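You operate a simulated robot arm through the tools that you are given. There is no shell and no other tool. Be economical: measure what you need, move in short steps, check, and stop when the job is done.

The job below is to be done with a simulated robot arm. You get a single attempt, and the scene is never put back.

JOB
Refit the pipe link and pump down to 0.1 mbar or less.
Fine: ballast knob and vent valve shut, red switch on last; leave the gas valve alone.

The check looks at the end state, three seconds after you hand in, the way a careful person would. Anything else that was tipped, shoved, dropped, spilled or broken makes it a failure.

ROBOT AND FRAMES
A 7-joint arm with a two-finger parallel gripper, fixed in place. Base frame: the origin is at the foot of the arm, x ahead of it, y to its left, z up. Readings come in mm, degrees, newtons and seconds.
With the tool pointing down near the work surface it reaches from about 280 to 680 mm from the base axis. Its first joint turns from -66.0 to 66.0 degrees. Payload 1.57 kg.
Tool frame: the origin (TCP) lies between the finger pads and is the grasp point; the fingertips stand 30 mm ahead of it; z points along the fingers, y is the line along which they close. The gripper opens to 110 mm. The fingers are 24 mm wide and 12 mm thick; the gripper's body (48 by 112 mm) begins 78 mm behind the TCP.
Orientation is that of the tool frame in the base frame, as a unit quaternion [w, x, y, z]. With the fingers straight down and closing along the base's y, the tool's x points along the base's -x, its y along +y and its z along -z.

CONTROLS
- The arm moves only by the tool jog_arm. Its argument "steps" is a list of rows, each a list of 3 entries, a list of its own where there are three numbers: the shift along the tool's x, y, z in mm, then the turn, a rotation vector about the tool's x, y, z in degrees, then the finger opening in mm, from 0 to 110. In form: [[[x, y, z], [ax, ay, az], jaw], ...]. A call has 1 to 10 rows; each row shifts and turns the commanded pose from where the row before left it, along the tool's axes as they then stand. Each row takes 0.2 s and may step no farther than 50 mm and 8.6 degrees from the row before; otherwise, or with a gripper value out of range, the whole call is refused. A pose out of reach is approached as far as the arm can. The call stops where the force on the tool passes 90 N (or 10 N more than at its start, if that is more) or the arm is blocked; 0.2 s more then pass. Each finger travels about 108 mm/s and halts on what it meets, pressing with about 30 N; the grip force reading is that of the motor and also rises with nothing between the fingers. The clock runs only during rows and for 0.2 s after the last one: add rows that do not move to give the fingers time. It gives the time, the measured TCP pose, the force on the tool (base axes), the opening and the grip force at its end, in the units of the frame above (readings bear some noise), with the torque about the TCP (base axes, N m) and any sound that the robot's microphone picked up.
- Cameras (640 x 400 px; columns grow to the right, rows downward): "scene" is fixed at [171.5, -394, 1405.7]; the picture's right is [0.72, -0.69, 0.00], its down [-0.37, -0.39, -0.84] and it looks along [0.58, 0.61, -0.54] (base axes); focal length 255 px, centre (320, 200). "wrist" rides on the gripper at [70, 16, -141] in the tool frame; the picture's right is [-0.23, 0.97, 0.00], its down [-0.85, -0.20, -0.48] and it looks along [-0.47, -0.11, 0.88] (tool axes); focal length 222 px, centre (320, 200). There is no depth. A picture from a camera that has moved, and an enlarged one, comes with that camera's place and axes in the base frame and with its lens.
- snapshot(camera): a new picture of that camera. It takes no simulated time.
- inspect(camera, box): a new picture of the part [left, top, right, bottom] of that camera's present view, enlarged. It takes no simulated time.
- sign_off(): hands the job in; it is judged then, once.

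Work in short steps. Places have to be worked out from the pictures, the camera data and where the tool is seen: move nearer, look again, correct. Check each grasp and each placing, and mend what went wrong. You have 120 turns and 68 pictures in all, those below and enlarged ones among them. Open the gripper and draw the arm clear of the work before you hand the job in, unless the task says otherwise; then end with one line.

The tools are called after "Emit:" as name(argument=value, ...) on one line, values as JSON. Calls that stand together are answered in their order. jog_arm: Moves the arm, as the interface text tells. Its arguments: {"type":"object","properties":{"steps":{"type":"array","items":{"type":"array"}}},"required":["steps"]} The other tools are called the same way: snapshot (camera) takes a picture; inspect (camera, box) takes an enlarged picture of a part of a camera's view; sign_off () hands the job in.

At the start:

```text
time: 0.0
ee_pos: [416.9, -87.6, 1259.3]
orientation: [0.001, -0.001, 1.0, 0.0]
force: [-0.3, -0.5, 0.8]
ft_torque: [0.01, -0.03, 0.01]
width: 110.1
grip_force: 0.1
```

scene: 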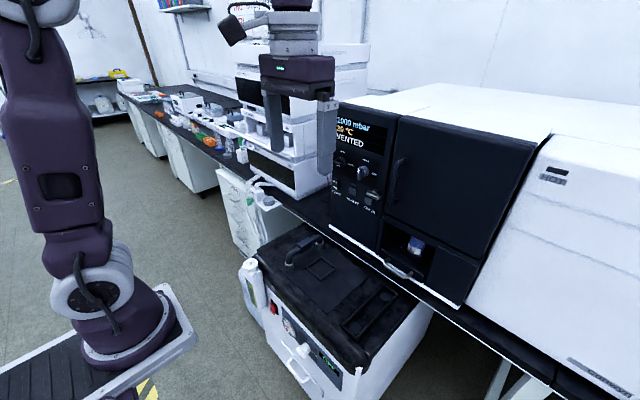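
wrist: 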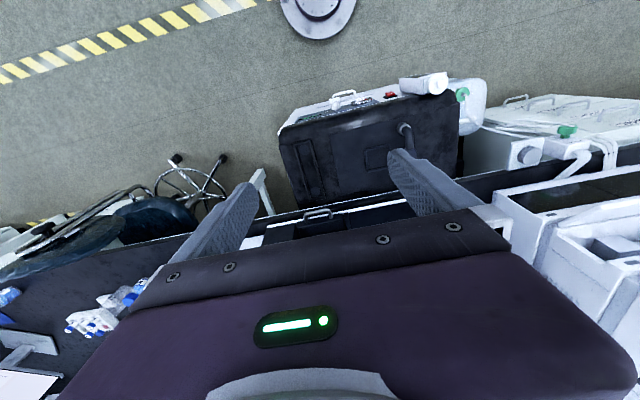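

I start by enlarging the oven panel and the pump cart to identify the parts.

Emit:
inspect(camera="scene", box=[310, 90, 470, 290])

Emit:
inspect(camera="scene", box=[220, 220, 440, 400])

Emit:
inspect(camera="scene", box=[100, 70, 340, 220])

Emit:
inspect(camera="wrist", box=[260, 60, 500, 220])

```text
2.00 times, centred on (390, 190) of scene
camera zoom: at [171.5, -394.0, 1405.7], right [0.72, -0.69, 0.0], down [-0.37, -0.39, -0.84], along [0.58, 0.61, -0.54], focal length 509 px, centre (180, 220)
```

zoom: 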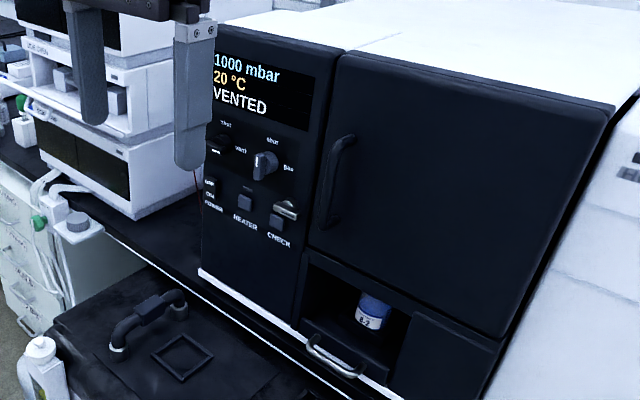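

```text
2.22 times, centred on (330, 310) of scene
camera zoom: at [171.5, -394.0, 1405.7], right [0.72, -0.69, 0.0], down [-0.37, -0.39, -0.84], along [0.58, 0.61, -0.54], focal length 566 px, centre (298, -44)
```

zoom: 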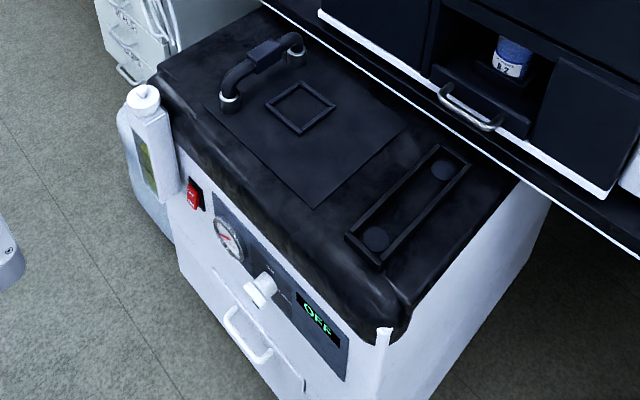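

```text
2.67 times, centred on (220, 145) of scene
camera zoom: at [171.5, -394.0, 1405.7], right [0.72, -0.69, 0.0], down [-0.37, -0.39, -0.84], along [0.58, 0.61, -0.54], focal length 679 px, centre (587, 347)
```

zoom: 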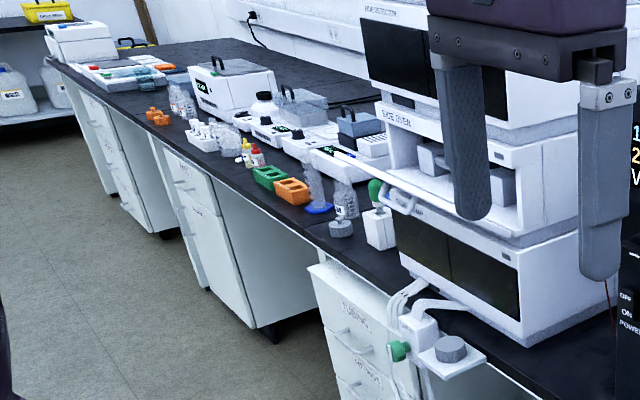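

```text
2.50 times, centred on (380, 140) of wrist
camera zoom: at [346.9, -70.9, 1400.1], right [0.23, 0.97, 0.0], down [0.85, -0.2, 0.48], along [0.47, -0.11, -0.88], focal length 555 px, centre (170, 350)
```

zoom: 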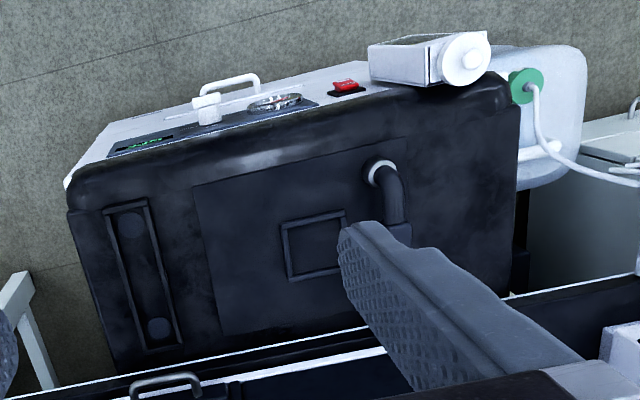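

The arm base is on the floor at z=0, and the pump cart top is at about z≈700. A pipe-like arch sits near (535–682, 145), and there is a two-disc tray near (541/695, -154). I'll bring the wrist camera nearer and lower for a better look.

Emit:
jog_arm(steps=[[[0, 40, 40], [0, 0, 0], 110], [[0, 40, 40], [0, 0, 0], 110], [[0, 30, 45], [0, 0, 0], 110], [[0, 0, 45], [0, 0, 0], 110], [[0, 0, 45], [0, 0, 0], 110]])

Emit:
snapshot(camera="wrist")

Emit:
snapshot(camera="scene")

```text
refused: row 1 steps farther than a row can; nothing moved
```

```text
61 pictures are left
camera wrist: at [346.9, -70.9, 1400.1], right [0.23, 0.97, 0.0], down [0.85, -0.2, 0.48], along [0.47, -0.11, -0.88], focal length 222 px, centre (320, 200)
```

wrist: 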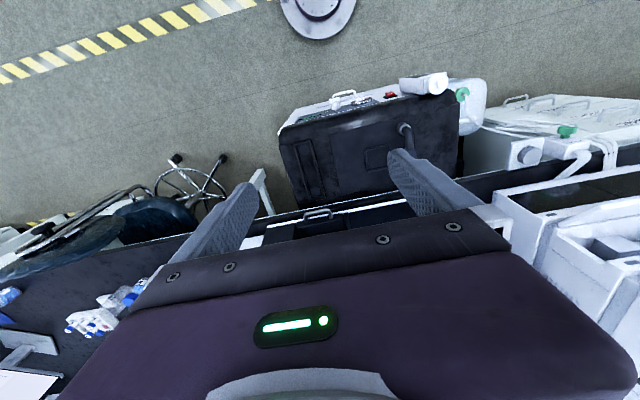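

```text
60 pictures are left
```

scene: 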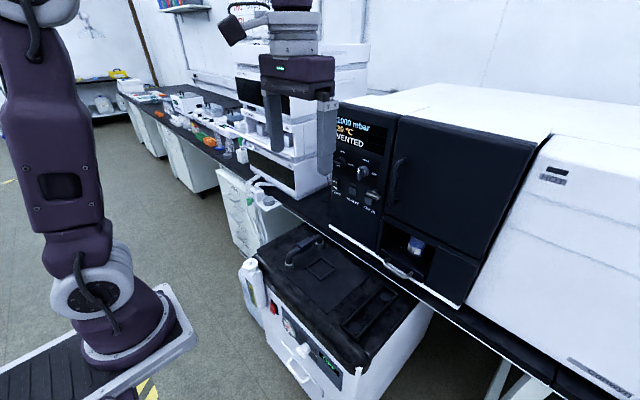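

Row one was a diagonal longer than 50 mm, so I'm repeating the move with smaller steps.

Emit:
jog_arm(steps=[[[0, 30, 35], [0, 0, 0], 110], [[0, 30, 35], [0, 0, 0], 110], [[0, 30, 35], [0, 0, 0], 110], [[0, 0, 45], [0, 0, 0], 110], [[0, 0, 45], [0, 0, 0], 110]])

Emit:
snapshot(camera="wrist")

```text
time: 1.2
ee_pos: [417.9, 3.7, 1062.4]
orientation: [0.001, 0.001, 1.0, -0.001]
force: [0.1, 0.5, -0.3]
ft_torque: [0.05, -0.01, 0.0]
width: 110.2
grip_force: 0.0
```

```text
59 pictures are left
camera wrist: at [347.4, 19.8, 1203.3], right [0.23, 0.97, 0.0], down [0.85, -0.2, 0.48], along [0.47, -0.11, -0.88], focal length 222 px, centre (320, 200)
```

wrist: 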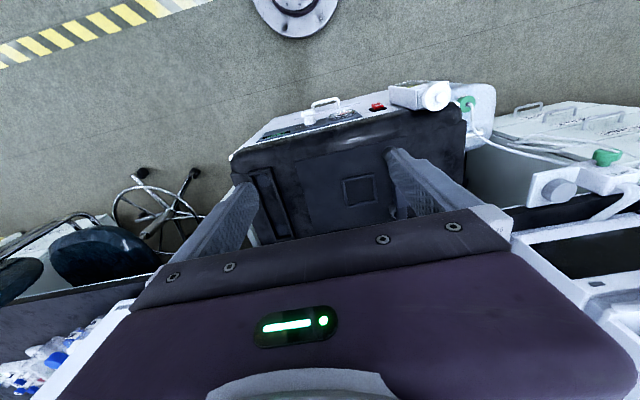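

The fingers hide part of the wrist view, so I'll enlarge the link and tray from both cameras.

Emit:
inspect(camera="scene", box=[270, 220, 350, 290])

Emit:
inspect(camera="wrist", box=[220, 80, 400, 240])

Emit:
inspect(camera="scene", box=[225, 160, 305, 230])

```text
5.71 times, centred on (310, 255) of scene
camera zoom: at [171.6, -394.0, 1405.7], right [0.72, -0.69, 0.0], down [-0.37, -0.39, -0.84], along [0.58, 0.61, -0.54], focal length 1455 px, centre (377, -114)
```

zoom: 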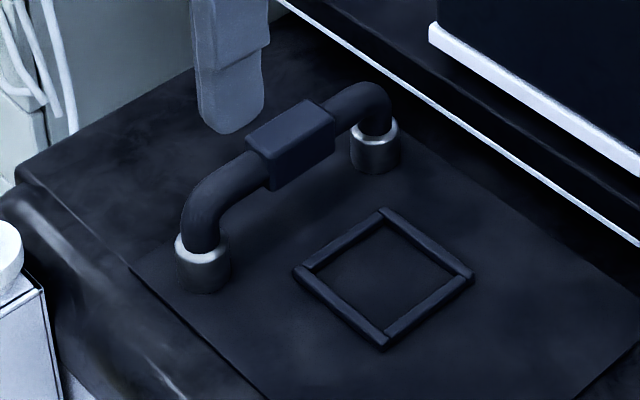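

```text
2.50 times, centred on (310, 160) of wrist
camera zoom: at [347.4, 19.8, 1203.3], right [0.23, 0.97, 0.0], down [0.85, -0.2, 0.48], along [0.47, -0.11, -0.88], focal length 555 px, centre (345, 300)
```

zoom: 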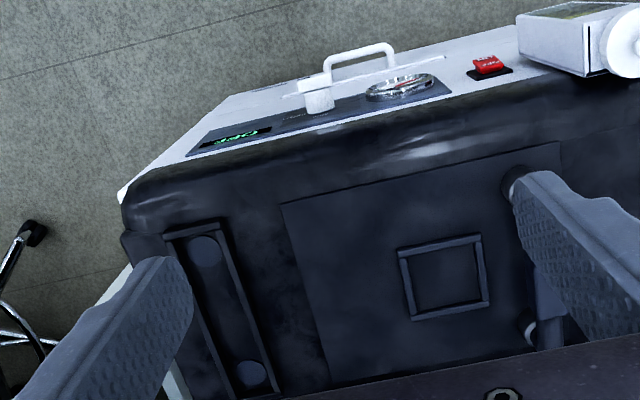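

```text
5.71 times, centred on (265, 195) of scene
camera zoom: at [171.6, -394.0, 1405.7], right [0.72, -0.69, 0.0], down [-0.37, -0.39, -0.84], along [0.58, 0.61, -0.54], focal length 1455 px, centre (634, 229)
```

zoom: 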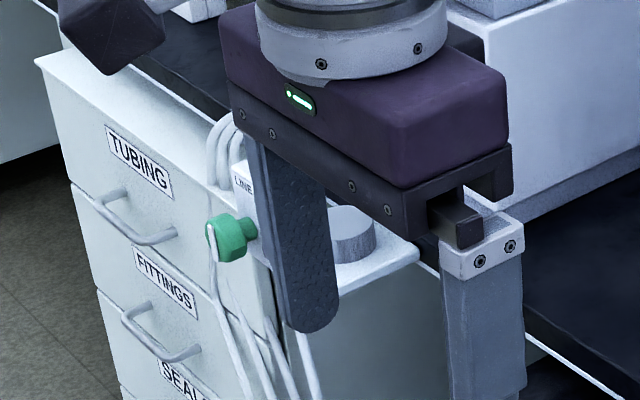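

The link appears to stand on two silver collars, and the tray holds two discs. I'll enlarge the tray and the pump front panel.

Emit:
inspect(camera="scene", box=[335, 270, 415, 345])

Emit:
inspect(camera="scene", box=[235, 280, 355, 400])

Emit:
inspect(camera="scene", box=[325, 105, 425, 225])

```text
5.33 times, centred on (375, 308) of scene
camera zoom: at [171.6, -394.0, 1405.7], right [0.72, -0.69, 0.0], down [-0.37, -0.39, -0.84], along [0.58, 0.61, -0.54], focal length 1358 px, centre (27, -373)
```

zoom: 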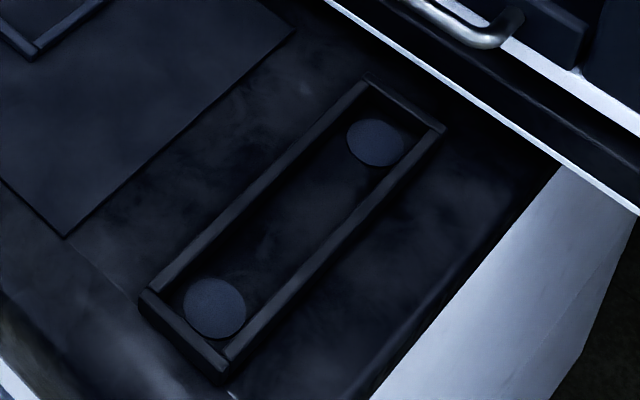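

```text
3.33 times, centred on (295, 340) of scene
camera zoom: at [171.6, -394.0, 1405.7], right [0.72, -0.69, 0.0], down [-0.37, -0.39, -0.84], along [0.58, 0.61, -0.54], focal length 849 px, centre (403, -267)
```

zoom: 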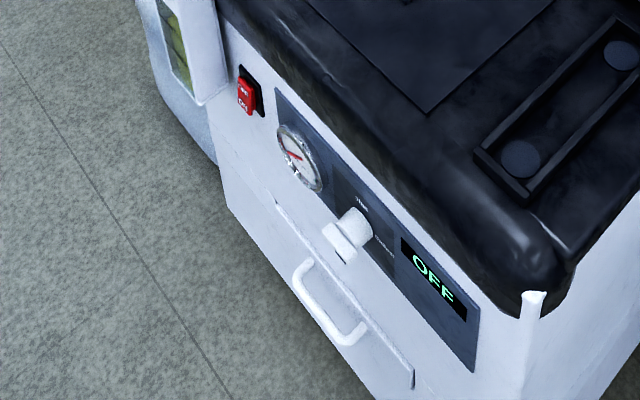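

```text
3.33 times, centred on (375, 165) of scene
camera zoom: at [171.6, -394.0, 1405.7], right [0.72, -0.69, 0.0], down [-0.37, -0.39, -0.84], along [0.58, 0.61, -0.54], focal length 849 px, centre (137, 317)
```

zoom: 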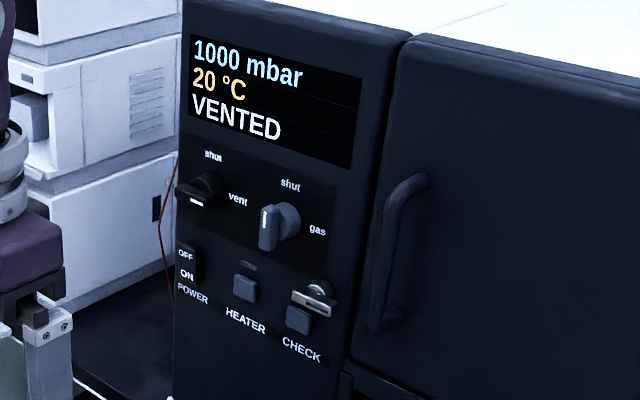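

The silver collars and the discs are about the same diameter (~34 mm), so I need to see closely which is the port and which the rest. I'll move above the link to look down on it.

Emit:
jog_arm(steps=[[[-30, 22.5, 27], [0, 0, 0], 110], [[-30, 22.5, 27], [0, 0, 0], 110], [[-30, 22.5, 27], [0, 0, 0], 110], [[-30, 22.5, 27], [0, 0, 0], 110], [[-30, 22.5, 27], [0, 0, 0], 110], [[-30, 22.5, 27], [0, 0, 0], 110]])

Emit:
snapshot(camera="wrist")

Emit:
snapshot(camera="scene")

```text
time: 2.6
ee_pos: [596.4, 137.0, 902.5]
orientation: [0.0, 0.001, 1.0, 0.0]
force: [0.1, 0.7, -0.6]
ft_torque: [-0.01, -0.01, -0.02]
width: 110.1
grip_force: 0.1
```

```text
52 pictures are left
camera wrist: at [526.9, 154.6, 1043.1], right [0.23, 0.97, 0.0], down [0.86, -0.2, 0.48], along [0.47, -0.11, -0.88], focal length 222 px, centre (320, 200)
```

wrist: 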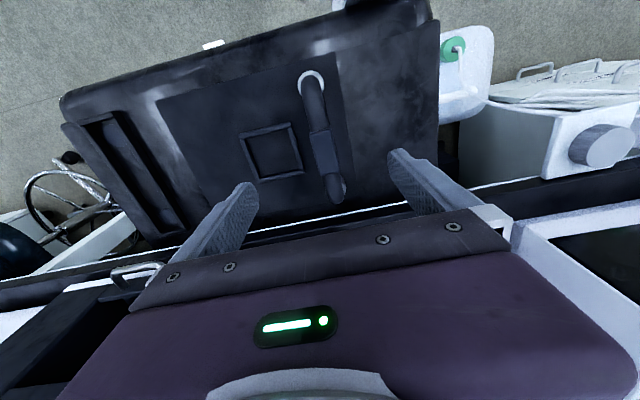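

```text
51 pictures are left
```

scene: 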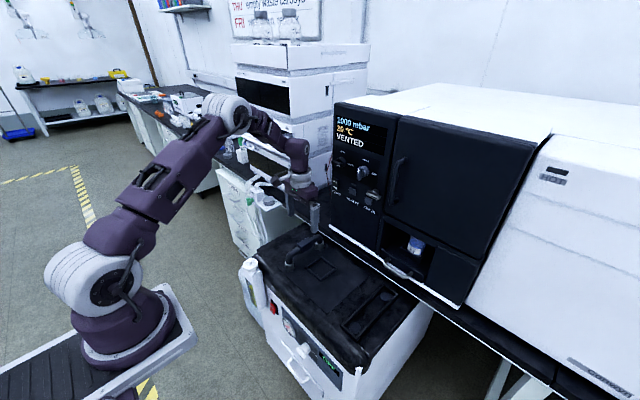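

The view is clear now, so I'll enlarge the link and the tray from above.

Emit:
inspect(camera="wrist", box=[230, 60, 390, 210])

Emit:
inspect(camera="wrist", box=[60, 90, 220, 240])

```text
2.67 times, centred on (310, 135) of wrist
camera zoom: at [526.9, 154.6, 1043.1], right [0.23, 0.97, 0.0], down [0.86, -0.2, 0.48], along [0.47, -0.11, -0.88], focal length 592 px, centre (347, 373)
```

zoom: 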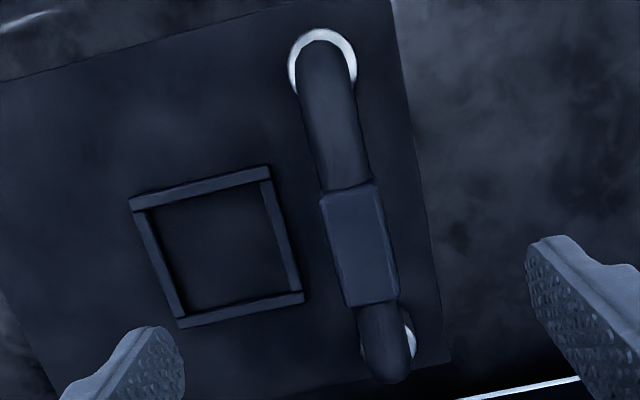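

```text
2.67 times, centred on (140, 165) of wrist
camera zoom: at [526.9, 154.6, 1043.1], right [0.23, 0.97, 0.0], down [0.86, -0.2, 0.48], along [0.47, -0.11, -0.88], focal length 592 px, centre (800, 293)
```

zoom: 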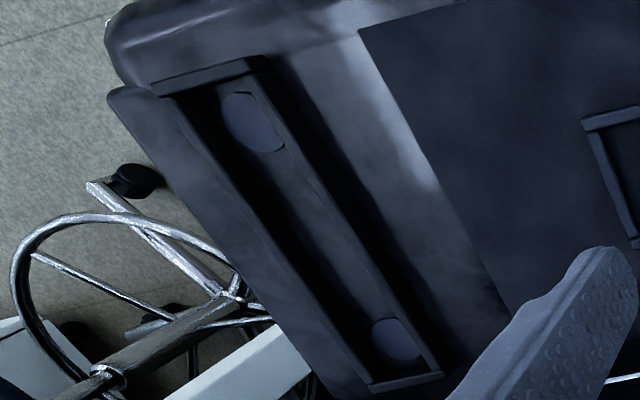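

The geometry gives link ends at about (530,140) and (679,140), ring tops at z≈735, and tray pads at (530,-162) and (682,-161), z≈705. Before touching anything I'll look closer at each link end and at the board on the wall.

Emit:
inspect(camera="scene", box=[278, 240, 318, 272])

Emit:
inspect(camera="scene", box=[225, 0, 330, 50])

Emit:
inspect(camera="scene", box=[270, 315, 340, 375])

```text
12.50 times, centred on (298, 256) of scene
camera zoom: at [171.5, -394.0, 1405.7], right [0.72, -0.69, 0.0], down [-0.37, -0.39, -0.84], along [0.58, 0.61, -0.54], focal length 3183 px, centre (595, -500)
```

zoom: 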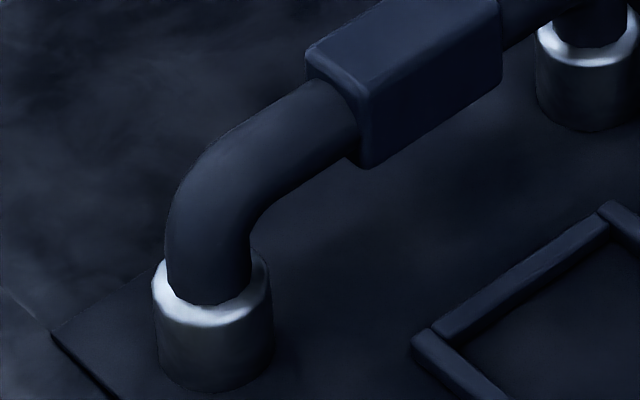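

```text
6.10 times, centred on (278, 25) of scene
camera zoom: at [171.5, -394.0, 1405.7], right [0.72, -0.69, 0.0], down [-0.37, -0.39, -0.84], along [0.58, 0.61, -0.54], focal length 1552 px, centre (579, 1267)
```

zoom: 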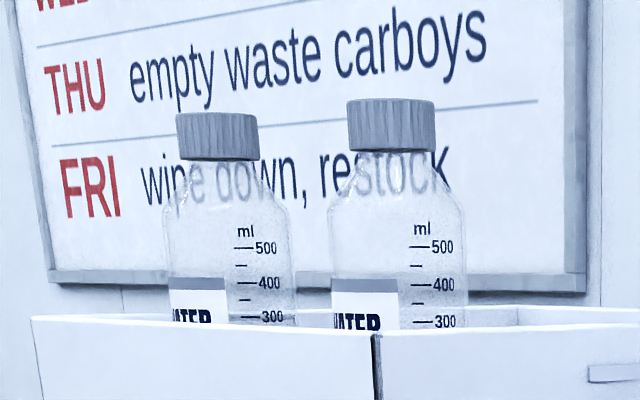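

```text
6.67 times, centred on (305, 345) of scene
camera zoom: at [171.5, -394.0, 1405.7], right [0.72, -0.69, 0.0], down [-0.37, -0.39, -0.84], along [0.58, 0.61, -0.54], focal length 1697 px, centre (420, -767)
```

zoom: 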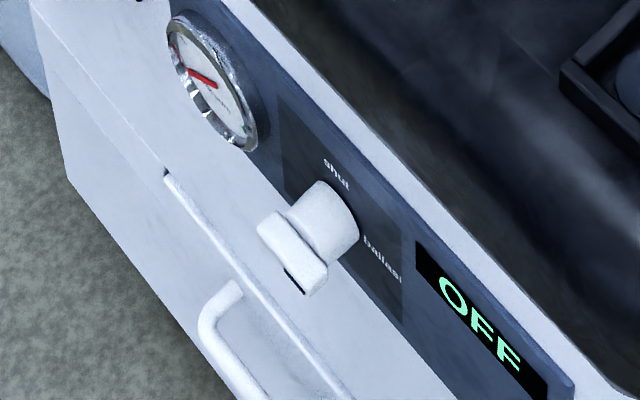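

The ballast knob's labels are "shut" at the top and "ballast" at the right. The link's legs enter collars fixed to the panel. I'll descend over the grip block at (604.5, 140.5) with the jaws part-open and check the alignment.

Emit:
jog_arm(steps=[[[-4, 2, 35], [0, 0, 0], 80], [[-4, 1.5, 35], [0, 0, 0], 70], [[0, 0, 30], [0, 0, 0], 70], [[0, 0, 0], [0, 0, 0], 70]])

Emit:
snapshot(camera="wrist")

Emit:
inspect(camera="scene", box=[270, 190, 350, 270])

```text
time: 3.6
ee_pos: [605.5, 140.6, 801.8]
orientation: [0.0, 0.001, 1.0, -0.001]
force: [1.0, 0.2, 0.6]
ft_torque: [-0.01, -0.02, -0.04]
width: 70.0
grip_force: 0.0
```

```text
45 pictures are left
camera wrist: at [535.1, 157.5, 943.4], right [0.23, 0.97, 0.0], down [0.85, -0.2, 0.48], along [0.47, -0.11, -0.88], focal length 222 px, centre (320, 200)
```

wrist: 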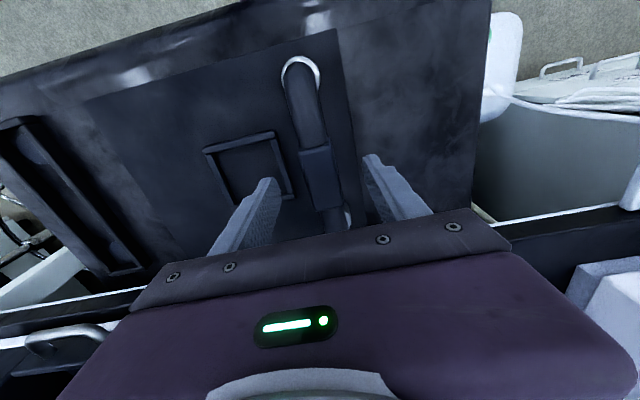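

```text
5.00 times, centred on (310, 230) of scene
camera zoom: at [171.6, -394.0, 1405.7], right [0.72, -0.69, 0.0], down [-0.37, -0.39, -0.84], along [0.58, 0.61, -0.54], focal length 1273 px, centre (370, 50)
```

zoom: 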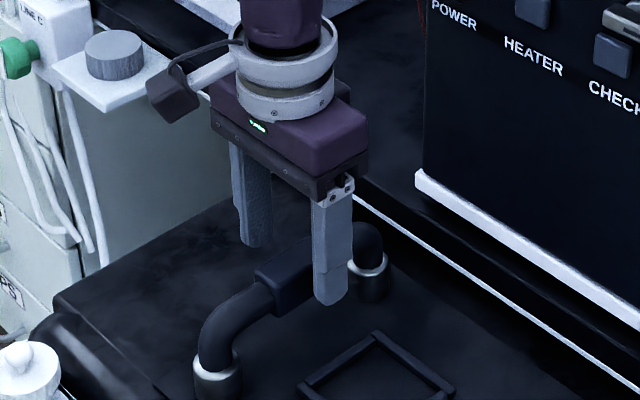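

The block lies centred between the fingers. I'll lower to z≈768 and close.

Emit:
jog_arm(steps=[[[0, 0, 18], [0, 0, 0], 70], [[0, 0, 16], [0, 0, 0], 70], [[0, 0, 0], [0, 0, 0], 20], [[0, 0, 0], [0, 0, 0], 20], [[0, 0, 0], [0, 0, 0], 20]])

Emit:
inspect(camera="scene", box=[270, 200, 350, 280])

```text
time: 4.8
ee_pos: [603.6, 141.6, 766.6]
orientation: [0.0, 0.0, 1.0, 0.0]
force: [0.9, 0.7, 0.5]
ft_torque: [0.05, -0.22, 0.08]
width: 27.9
grip_force: 30.3
```

```text
5.00 times, centred on (310, 240) of scene
camera zoom: at [171.5, -394.0, 1405.8], right [0.72, -0.69, 0.0], down [-0.37, -0.39, -0.84], along [0.58, 0.61, -0.54], focal length 1273 px, centre (370, 0)
```

zoom: 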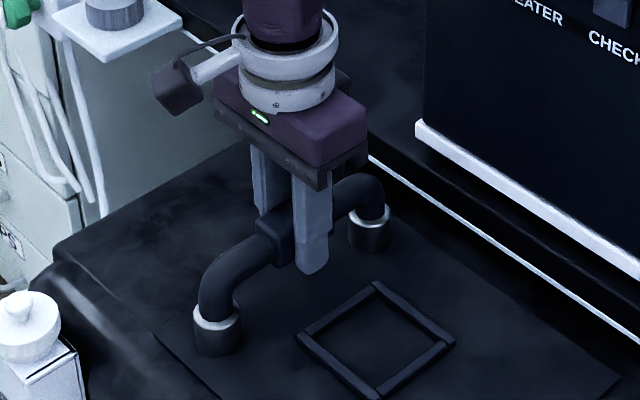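

Grip is good at 28 mm on the block. I'll test whether the link is fully seated by pressing down a few millimetres.

Emit:
jog_arm(steps=[[[0, 0, 2], [0, 0, 0], 20], [[0, 0, 1], [0, 0, 0], 20]])

```text
time: 5.4
ee_pos: [604.6, 139.8, 765.8]
orientation: [0.003, 0.0, 1.0, 0.001]
force: [-3.7, -0.9, 22.0]
ft_torque: [-0.03, 0.11, -0.02]
width: 27.4
grip_force: 30.5
```

It resists (22 N after 3 mm), so it is resting on something solid. I'll lift it to see what is under it, watching the force.

Emit:
jog_arm(steps=[[[0, 0, -3], [0, 0, 0], 20], [[0, 0, -3], [0, 0, 0], 20], [[0, 0, -4], [0, 0, 0], 20], [[0, 0, -5], [0, 0, 0], 20], [[0, 0, -5], [0, 0, 0], 20]])

Emit:
inspect(camera="scene", box=[270, 200, 350, 280])

```text
time: 6.6
ee_pos: [604.5, 139.9, 784.1]
orientation: [0.001, 0.0, 1.0, 0.001]
force: [0.4, 0.4, -2.6]
ft_torque: [-0.01, 0.01, -0.03]
width: 27.7
grip_force: 30.1
```

```text
5.00 times, centred on (310, 240) of scene
camera zoom: at [171.6, -394.0, 1405.7], right [0.72, -0.69, 0.0], down [-0.37, -0.39, -0.84], along [0.58, 0.61, -0.54], focal length 1273 px, centre (370, 0)
```

zoom: 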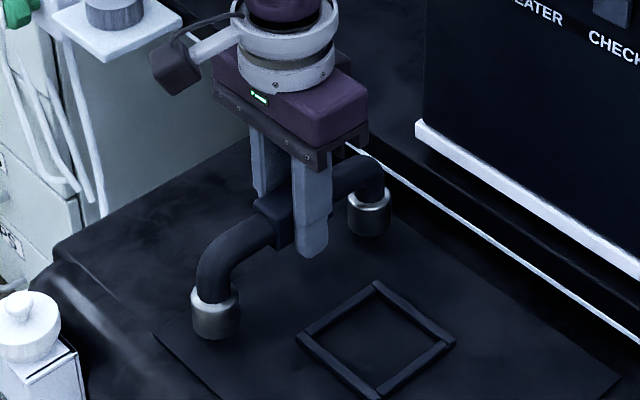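

The silver collars lifted with the link, so they are its own ends and only plain panel was beneath. The real ports are therefore the two discs in the frame near y≈-161. The drawer handle hangs out just above the far port, so I'll raise the link and measure that area.

Emit:
jog_arm(steps=[[[0, 0, -40], [0, 0, 0], 20], [[0, 0, -40], [0, 0, 0], 20], [[10, -43, 0], [0, 0, 0], 20], [[10, -43, 0], [0, 0, 0], 20], [[10, -43, 0], [0, 0, 0], 20]])

Emit:
snapshot(camera="wrist")

Emit:
inspect(camera="scene", box=[340, 240, 440, 340])

Emit:
inspect(camera="scene", box=[240, 190, 400, 310])

```text
time: 7.8
ee_pos: [575.3, 12.1, 864.4]
orientation: [-0.001, 0.0, 1.0, 0.0]
force: [-0.4, 0.5, -2.0]
ft_torque: [0.0, 0.0, -0.04]
width: 27.7
grip_force: 30.0
```

```text
41 pictures are left
camera wrist: at [505.7, 28.1, 1005.9], right [0.23, 0.97, 0.0], down [0.85, -0.2, 0.48], along [0.47, -0.11, -0.88], focal length 222 px, centre (320, 200)
```

wrist: 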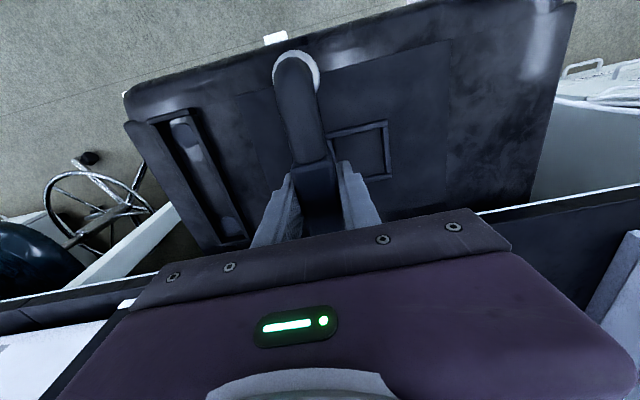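

```text
4.00 times, centred on (390, 290) of scene
camera zoom: at [171.6, -393.9, 1405.7], right [0.72, -0.69, 0.0], down [-0.37, -0.39, -0.84], along [0.58, 0.61, -0.54], focal length 1018 px, centre (40, -160)
```

zoom: 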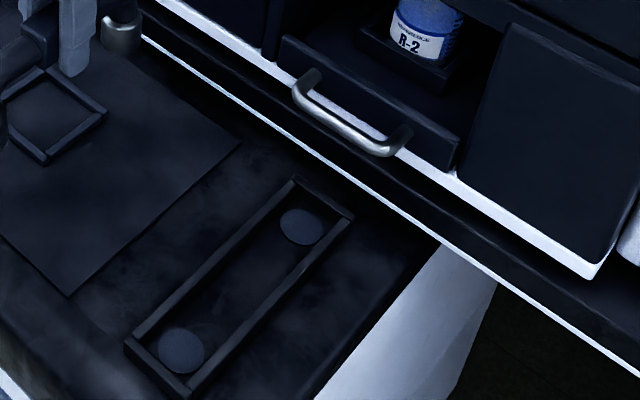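

```text
3.33 times, centred on (320, 250) of scene
camera zoom: at [171.6, -393.9, 1405.7], right [0.72, -0.69, 0.0], down [-0.37, -0.39, -0.84], along [0.58, 0.61, -0.54], focal length 849 px, centre (320, 33)
```

zoom: 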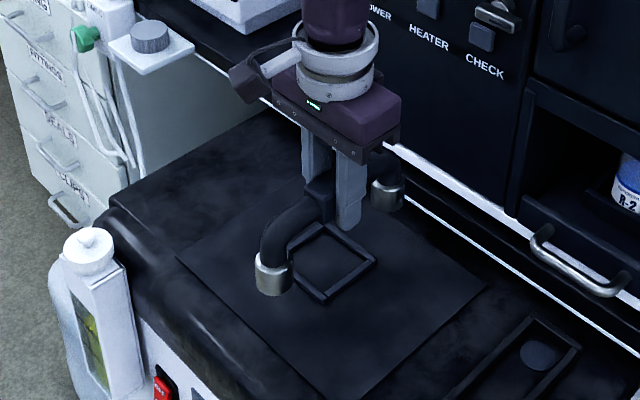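

The panel under the old spot is plain. The handle bar is near (705,-161,~805), so the far collar must slip under it. I'll stay 28 mm short in x, move over to y≈-161 at z 864 and look.

Emit:
jog_arm(steps=[[[0, -43, 0], [0, 0, 0], 20], [[0, -43, 0], [0, 0, 0], 20], [[0, -43, 0], [0, 0, 0], 20], [[0, -43, 0], [0, 0, 0], 20], [[0, 0, 20], [0, 0, 0], 20]])

Emit:
inspect(camera="wrist", box=[220, 20, 420, 240])

Emit:
inspect(camera="scene", box=[320, 230, 440, 350])

```text
time: 9.0
ee_pos: [574.0, -161.1, 844.2]
orientation: [0.0, 0.0, 1.0, -0.001]
force: [0.2, -0.3, -2.3]
ft_torque: [0.0, 0.03, -0.05]
width: 27.7
grip_force: 30.0
```

```text
1.82 times, centred on (320, 130) of wrist
camera zoom: at [505.5, -145.0, 986.1], right [0.23, 0.97, 0.0], down [0.85, -0.2, 0.48], along [0.47, -0.11, -0.88], focal length 404 px, centre (320, 327)
```

zoom: 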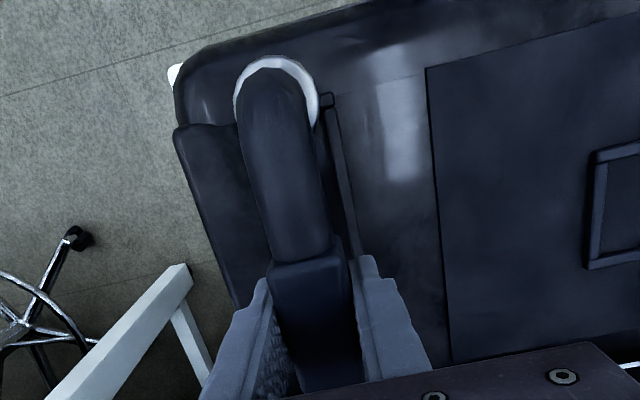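

```text
3.33 times, centred on (380, 290) of scene
camera zoom: at [171.6, -394.0, 1405.7], right [0.72, -0.69, 0.0], down [-0.37, -0.39, -0.84], along [0.58, 0.61, -0.54], focal length 849 px, centre (120, -100)
```

zoom: 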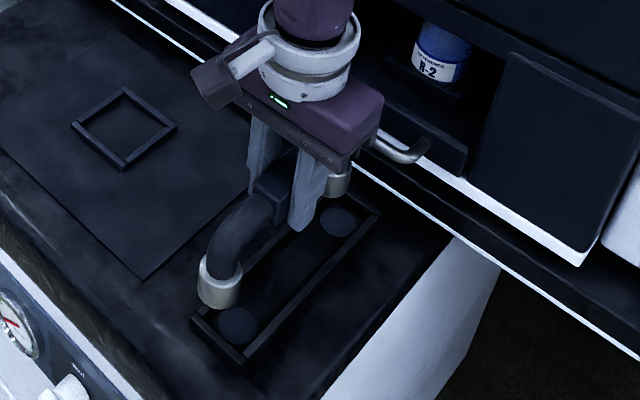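

The link is aligned over the frame and 32 mm short in x. I'll lower to z≈794 (collar bottoms ~20 mm above the frame walls, collar tops below the handle) and check.

Emit:
jog_arm(steps=[[[0, 0, 25], [0, 0, 0], 20], [[0, 0, 25], [0, 0, 0], 20], [[-10, 0, 0], [0, 0, 0], 20], [[0, 0, 0], [0, 0, 0], 20]])

Emit:
inspect(camera="scene", box=[340, 250, 420, 340])

Emit:
inspect(camera="wrist", box=[220, 20, 420, 240])

```text
time: 10.0
ee_pos: [584.6, -161.4, 794.3]
orientation: [0.0, -0.001, 1.0, 0.0]
force: [-0.4, 0.8, -2.1]
ft_torque: [0.01, -0.02, 0.01]
width: 27.5
grip_force: 30.3
```

```text
4.44 times, centred on (380, 295) of scene
camera zoom: at [171.6, -394.0, 1405.7], right [0.72, -0.69, 0.0], down [-0.37, -0.39, -0.84], along [0.58, 0.61, -0.54], focal length 1132 px, centre (53, -222)
```

zoom: 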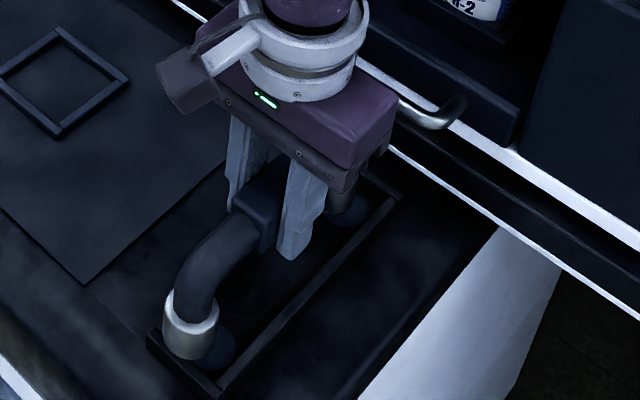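

```text
1.82 times, centred on (320, 130) of wrist
camera zoom: at [515.4, -144.2, 935.8], right [0.23, 0.97, 0.0], down [0.86, -0.2, 0.48], along [0.47, -0.11, -0.88], focal length 404 px, centre (320, 327)
```

zoom: 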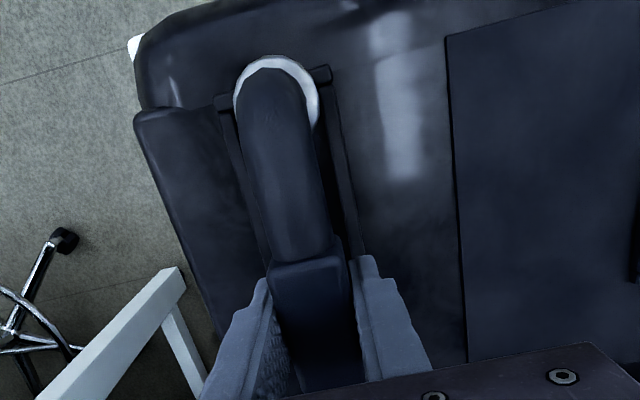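

Y alignment looks centred between the frame walls. I'll slide +22 mm in x under the handle, then check from the scene.

Emit:
jog_arm(steps=[[[-11, 0, 0], [0, 0, 0], 20], [[-11, 0, 0], [0, 0, 0], 20], [[0, 0, 15], [0, 0, 0], 20], [[0, 0, 0], [0, 0, 0], 20]])

Emit:
inspect(camera="scene", box=[340, 250, 420, 340])

Emit:
inspect(camera="wrist", box=[260, 20, 360, 120])

```text
time: 11.0
ee_pos: [606.7, -160.1, 780.5]
orientation: [0.001, 0.001, 1.0, 0.0]
force: [-0.4, -0.3, -3.3]
ft_torque: [-0.02, 0.0, 0.01]
width: 27.7
grip_force: 30.2
```

```text
4.44 times, centred on (380, 295) of scene
camera zoom: at [171.6, -394.0, 1405.7], right [0.72, -0.69, 0.0], down [-0.37, -0.39, -0.84], along [0.58, 0.61, -0.54], focal length 1132 px, centre (53, -222)
```

zoom: 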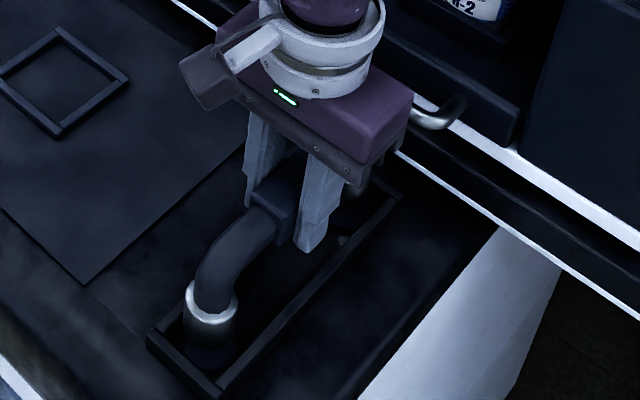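

```text
4.00 times, centred on (310, 70) of wrist
camera zoom: at [536.8, -143.4, 920.9], right [0.23, 0.97, 0.0], down [0.86, -0.2, 0.48], along [0.47, -0.11, -0.88], focal length 888 px, centre (360, 720)
```

zoom: 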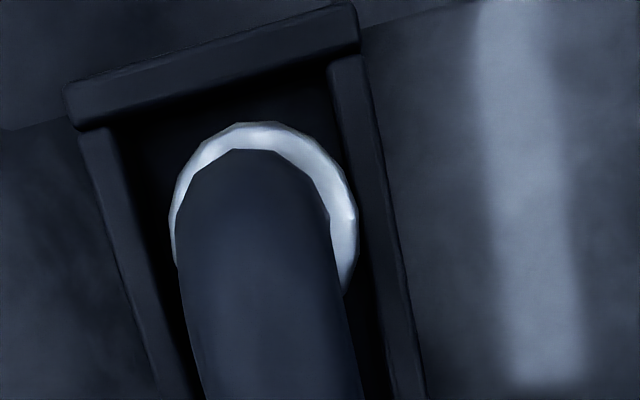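

The scene camera agrees with the TCP, while the wrist view suggests the frame centre is about 2–4 mm further toward -y. I'll shift -2.5 mm, lower 8 mm and re-check.

Emit:
jog_arm(steps=[[[0, -2.5, 4], [0, 0, 0], 20], [[0, 0, 5], [0, 0, 0], 20], [[0, 0, 0], [0, 0, 0], 20]])

Emit:
inspect(camera="wrist", box=[260, 20, 360, 120])

Emit:
inspect(camera="scene", box=[355, 285, 405, 335])

```text
time: 11.8
ee_pos: [606.4, -162.4, 770.9]
orientation: [0.0, 0.0, 1.0, 0.0]
force: [0.4, 0.2, -3.1]
ft_torque: [-0.03, 0.0, 0.03]
width: 27.7
grip_force: 29.2
```

```text
4.00 times, centred on (310, 70) of wrist
camera zoom: at [536.8, -146.1, 911.9], right [0.23, 0.97, 0.0], down [0.85, -0.2, 0.48], along [0.47, -0.11, -0.88], focal length 888 px, centre (360, 720)
```

zoom: 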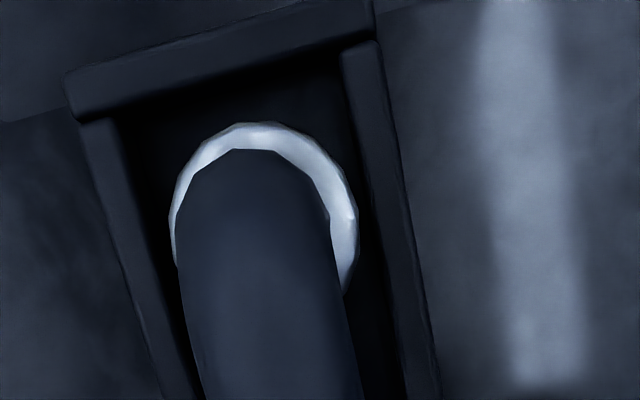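

```text
8.00 times, centred on (380, 310) of scene
camera zoom: at [171.6, -394.0, 1405.7], right [0.72, -0.69, 0.0], down [-0.37, -0.39, -0.84], along [0.58, 0.61, -0.54], focal length 2037 px, centre (-160, -680)
```

zoom: 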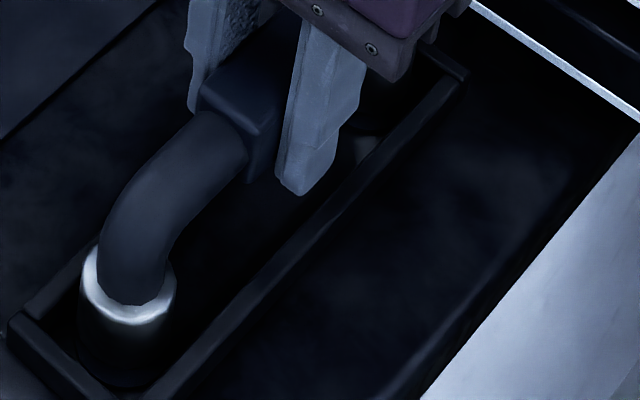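

Wrist and scene estimates put the frame centre near y≈-164, with x centred at ≈607. I'll shift -1.3 mm and lower until contact.

Emit:
jog_arm(steps=[[[-0.5, -1.3, 4], [0, 0, 0], 20], [[0, 0, 4], [0, 0, 0], 20], [[0, 0, 2], [0, 0, 0], 20], [[0, 0, 2], [0, 0, 0], 20]])

```text
time: 12.8
ee_pos: [608.0, -164.4, 758.8]
orientation: [0.001, 0.0, 1.0, 0.0]
force: [2.5, -1.6, 7.0]
ft_torque: [0.0, -0.2, 0.03]
width: 27.8
grip_force: 27.2
```

Contact was reached at z≈759 with 7 N. I'll press slightly more and look.

Emit:
jog_arm(steps=[[[0, 0, 2], [0, 0, 0], 20], [[0, 0, 1], [0, 0, 0], 20], [[0, 0, 0], [0, 0, 0], 20]])

Emit:
inspect(camera="wrist", box=[260, 20, 360, 120])

```text
time: 13.6
ee_pos: [607.5, -164.4, 756.4]
orientation: [0.001, 0.0, 1.0, 0.0]
force: [1.3, -0.7, 23.0]
ft_torque: [0.04, 0.02, 0.0]
width: 27.8
grip_force: 30.0
```

```text
4.00 times, centred on (310, 70) of wrist
camera zoom: at [537.5, -147.6, 897.4], right [0.23, 0.97, 0.0], down [0.85, -0.2, 0.48], along [0.47, -0.11, -0.88], focal length 888 px, centre (360, 720)
```

zoom: 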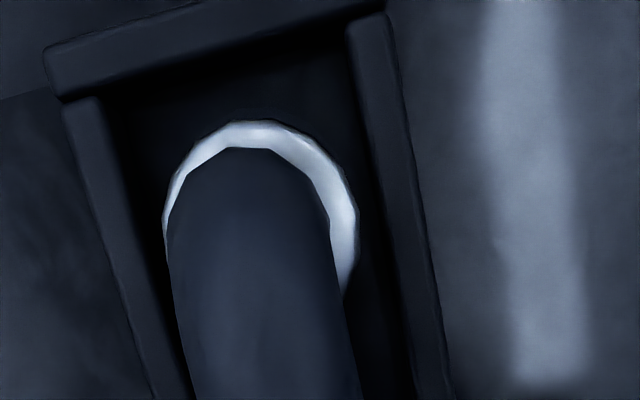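

The link is resting on the pads and centred in the frame. I'll ease the press, open and rise clear.

Emit:
jog_arm(steps=[[[0, 0, -2.5], [0, 0, 0], 20], [[0, 0, 0], [0, 0, 0], 60], [[0, 0, 0], [0, 0, 0], 60], [[0, 0, -30], [0, 0, 0], 60], [[0, 0, -45], [0, 0, 0], 60], [[25, 0, -40], [0, 0, 0], 60], [[30, 0, -40], [0, 0, 0], 60], [[40, 0, -20], [0, 0, 0], 60]])

Emit:
inspect(camera="scene", box=[340, 255, 430, 345])

Emit:
snapshot(camera="wrist")

```text
time: 15.4
ee_pos: [511.2, -164.0, 934.2]
orientation: [0.0, 0.0, 1.0, 0.0]
force: [-0.2, 0.7, -0.1]
ft_torque: [-0.01, -0.02, 0.01]
width: 59.9
grip_force: 0.0
```

```text
4.44 times, centred on (385, 300) of scene
camera zoom: at [171.6, -394.0, 1405.8], right [0.72, -0.69, 0.0], down [-0.37, -0.39, -0.84], along [0.58, 0.61, -0.54], focal length 1132 px, centre (31, -244)
```

zoom: 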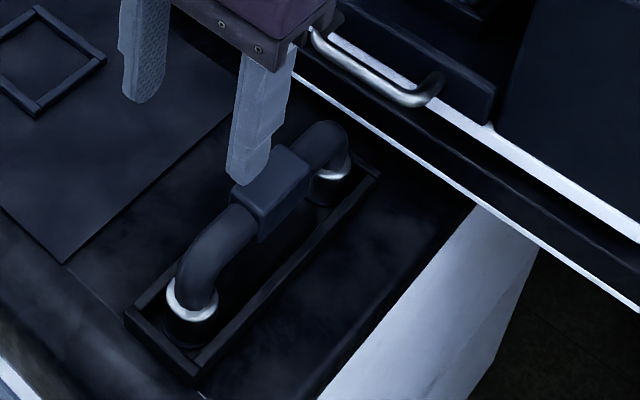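

```text
28 pictures are left
camera wrist: at [442.0, -147.0, 1075.6], right [0.23, 0.97, 0.0], down [0.85, -0.2, 0.48], along [0.47, -0.11, -0.88], focal length 222 px, centre (320, 200)
```

wrist: 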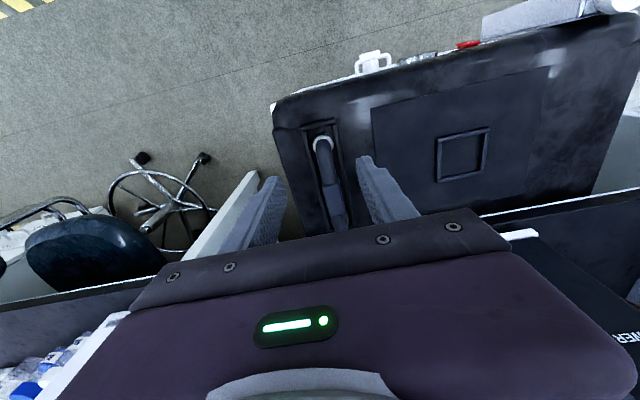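

The link stands properly in its frame. Next I'll look closely at the vent knob, the ballast knob and the red switch to read their positions.

Emit:
inspect(camera="scene", box=[330, 145, 380, 195])

Emit:
inspect(camera="scene", box=[285, 330, 325, 370])

Emit:
inspect(camera="scene", box=[255, 290, 305, 340])

```text
8.00 times, centred on (355, 170) of scene
camera zoom: at [171.6, -394.0, 1405.8], right [0.72, -0.69, 0.0], down [-0.37, -0.39, -0.84], along [0.58, 0.61, -0.54], focal length 2037 px, centre (40, 440)
```

zoom: 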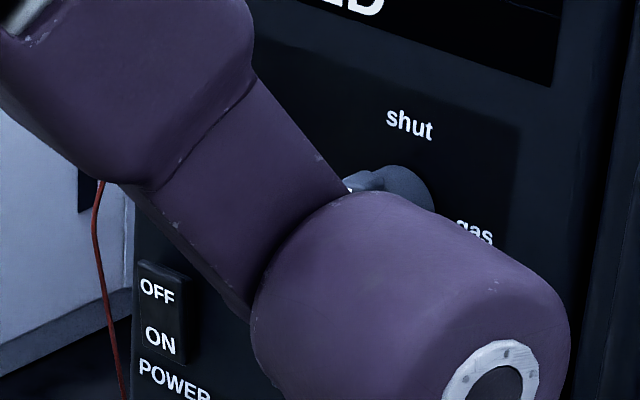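

```text
10.00 times, centred on (305, 350) of scene
camera zoom: at [171.6, -394.0, 1405.8], right [0.72, -0.69, 0.0], down [-0.37, -0.39, -0.84], along [0.58, 0.61, -0.54], focal length 2546 px, centre (470, -1300)
```

zoom: 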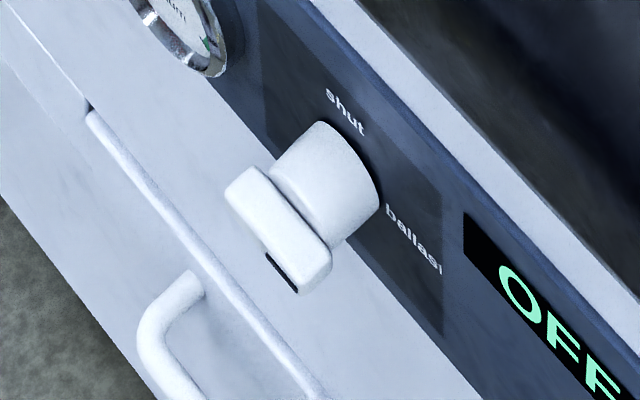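

```text
8.00 times, centred on (280, 315) of scene
camera zoom: at [171.6, -394.0, 1405.8], right [0.72, -0.69, 0.0], down [-0.37, -0.39, -0.84], along [0.58, 0.61, -0.54], focal length 2037 px, centre (640, -720)
```

zoom: 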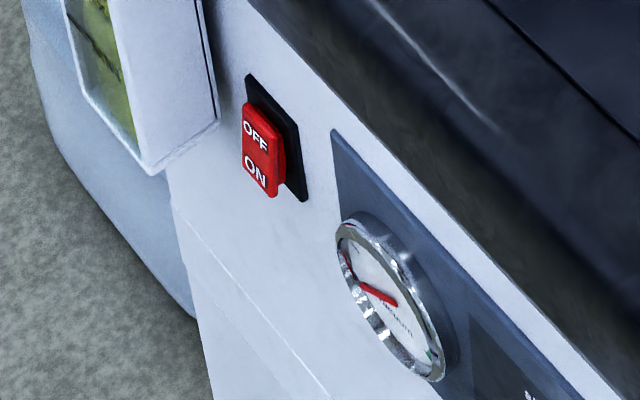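

The ballast knob's bar is horizontal with its mark toward "ballast", so it needs 90° counter-clockwise. The rocker shows OFF on top and ON at the bottom. First the vent knob: I'll raise the arm and pitch the tool to horizontal.

Emit:
jog_arm(steps=[[[12, 37, -20], [0, 0, 0], 60], [[12, 37, -20], [0, 0, 0], 60], [[12, 37, -20], [0, 0, 0], 60], [[12, 37, -20], [0, 0, 0], 60], [[12, 37, -20], [0, 0, 0], 60], [[0, 37, -16], [0, 0, 0], 60], [[0, 0, 0], [0, -8.5, 0], 60], [[0, 0, 0], [0, -8.5, 0], 60], [[0, 0, 0], [0, -8.5, 0], 60], [[0, 0, 0], [0, -8.5, 0], 60]])

Emit:
jog_arm(steps=[[[0, 0, 0], [0, -8.5, 0], 60], [[0, 0, 0], [0, -8.5, 0], 60], [[0, 0, 0], [0, -8.5, 0], 60], [[0, 0, 0], [0, -8.5, 0], 60], [[0, 0, 0], [0, -8.5, 0], 60], [[0, 0, 0], [0, -8.5, 0], 60], [[0, 0, 0], [0, -5, 0], 60]])

Emit:
snapshot(camera="wrist")

Emit:
snapshot(camera="scene")

```text
time: 17.6
ee_pos: [451.7, 58.4, 1049.7]
orientation: [0.244, 0.001, 0.97, 0.0]
force: [0.0, -0.4, 0.4]
ft_torque: [0.0, 0.03, -0.02]
width: 59.8
grip_force: 0.0
out of reach, approached as far as the arm can: row 10
```

```text
time: 19.2
ee_pos: [452.7, 59.1, 1043.1]
orientation: [0.376, -0.001, 0.927, 0.004]
force: [-0.2, 0.4, 0.7]
ft_torque: [0.02, -0.03, -0.05]
width: 60.0
grip_force: 0.1
out of reach, approached as far as the arm can: row 1, 3, 4, 5, 6, 7
```

```text
24 pictures are left
camera wrist: at [304.1, 74.7, 1096.5], right [0.16, 0.97, 0.17], down [0.28, -0.2, 0.94], along [0.95, -0.1, -0.31], focal length 222 px, centre (320, 200)
```

wrist: 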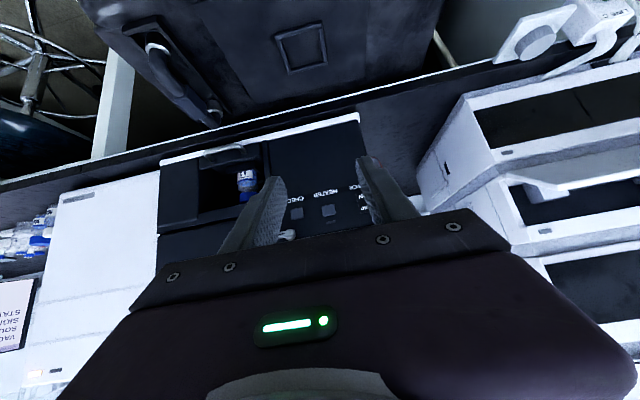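

```text
23 pictures are left
```

scene: 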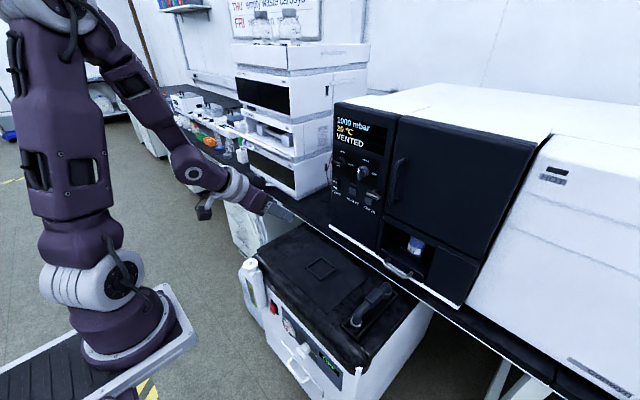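

The horizontal pitch is not reachable this close to the base (pitch reached ≈44°). I'll move farther out along x and see how the pose resolves.

Emit:
jog_arm(steps=[[[0, 0, 30], [0, 0, 0], 60], [[0, 0, 0], [0, 0, 0], 60]])

```text
time: 19.8
ee_pos: [473.1, 60.1, 1021.9]
orientation: [0.376, -0.001, 0.927, 0.004]
force: [-0.4, 0.0, -1.1]
ft_torque: [-0.01, 0.01, 0.02]
width: 59.9
grip_force: 0.1
```

The command follows the reached pose (pitch ≈44°). I'll move to about (600, 80, 1060) and continue pitching there.

Emit:
jog_arm(steps=[[[-39, 7, 20.4], [0, 0, 0], 60], [[-39, 7, 20.4], [0, 0, 0], 60], [[-39, 7, 20.4], [0, 0, 0], 60], [[0, 0, 0], [0, -8.5, 0], 60], [[0, 0, 0], [0, -8.5, 0], 60], [[0, 0, 0], [0, -8.5, 0], 60]])

```text
time: 21.2
ee_pos: [600.6, 81.9, 1060.1]
orientation: [0.571, -0.001, 0.821, 0.006]
force: [0.1, -0.3, 0.6]
ft_torque: [-0.04, 0.0, -0.02]
width: 59.8
grip_force: 0.0
```

Pitch is now ≈70° and reachable. I'll finish to 90° and take a look.

Emit:
jog_arm(steps=[[[0, 0, 0], [0, -8.5, 0], 60], [[0, 0, 0], [0, -8.5, 0], 60], [[0, 0, 0], [0, -3.4, 0], 60], [[0, 0, 0], [0, 0, 0], 60]])

Emit:
snapshot(camera="wrist")

Emit:
inspect(camera="scene", box=[270, 95, 400, 225])

```text
time: 22.2
ee_pos: [600.3, 81.3, 1059.6]
orientation: [0.708, 0.0, 0.706, 0.006]
force: [0.0, -1.0, -0.7]
ft_torque: [0.03, 0.02, 0.0]
width: 59.9
grip_force: 0.0
```

```text
22 pictures are left
camera wrist: at [458.8, 97.9, 989.6], right [-0.01, 0.97, 0.23], down [-0.48, -0.21, 0.85], along [0.88, -0.11, 0.47], focal length 222 px, centre (320, 200)
```

wrist: 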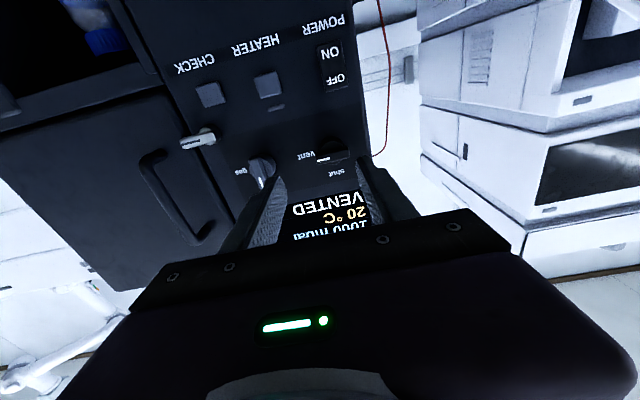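

```text
3.08 times, centred on (335, 160) of scene
camera zoom: at [171.6, -394.0, 1405.7], right [0.72, -0.69, 0.0], down [-0.37, -0.39, -0.84], along [0.58, 0.61, -0.54], focal length 783 px, centre (274, 323)
```

zoom: 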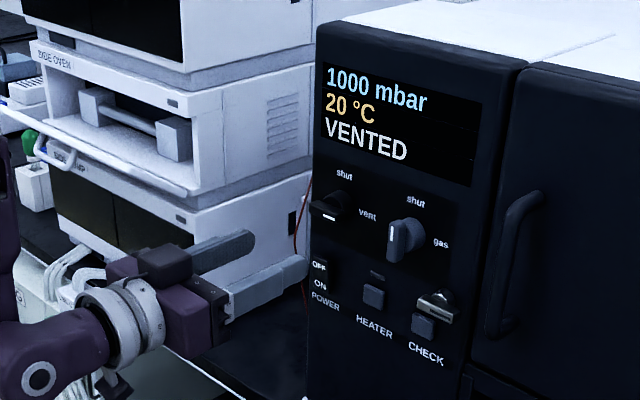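

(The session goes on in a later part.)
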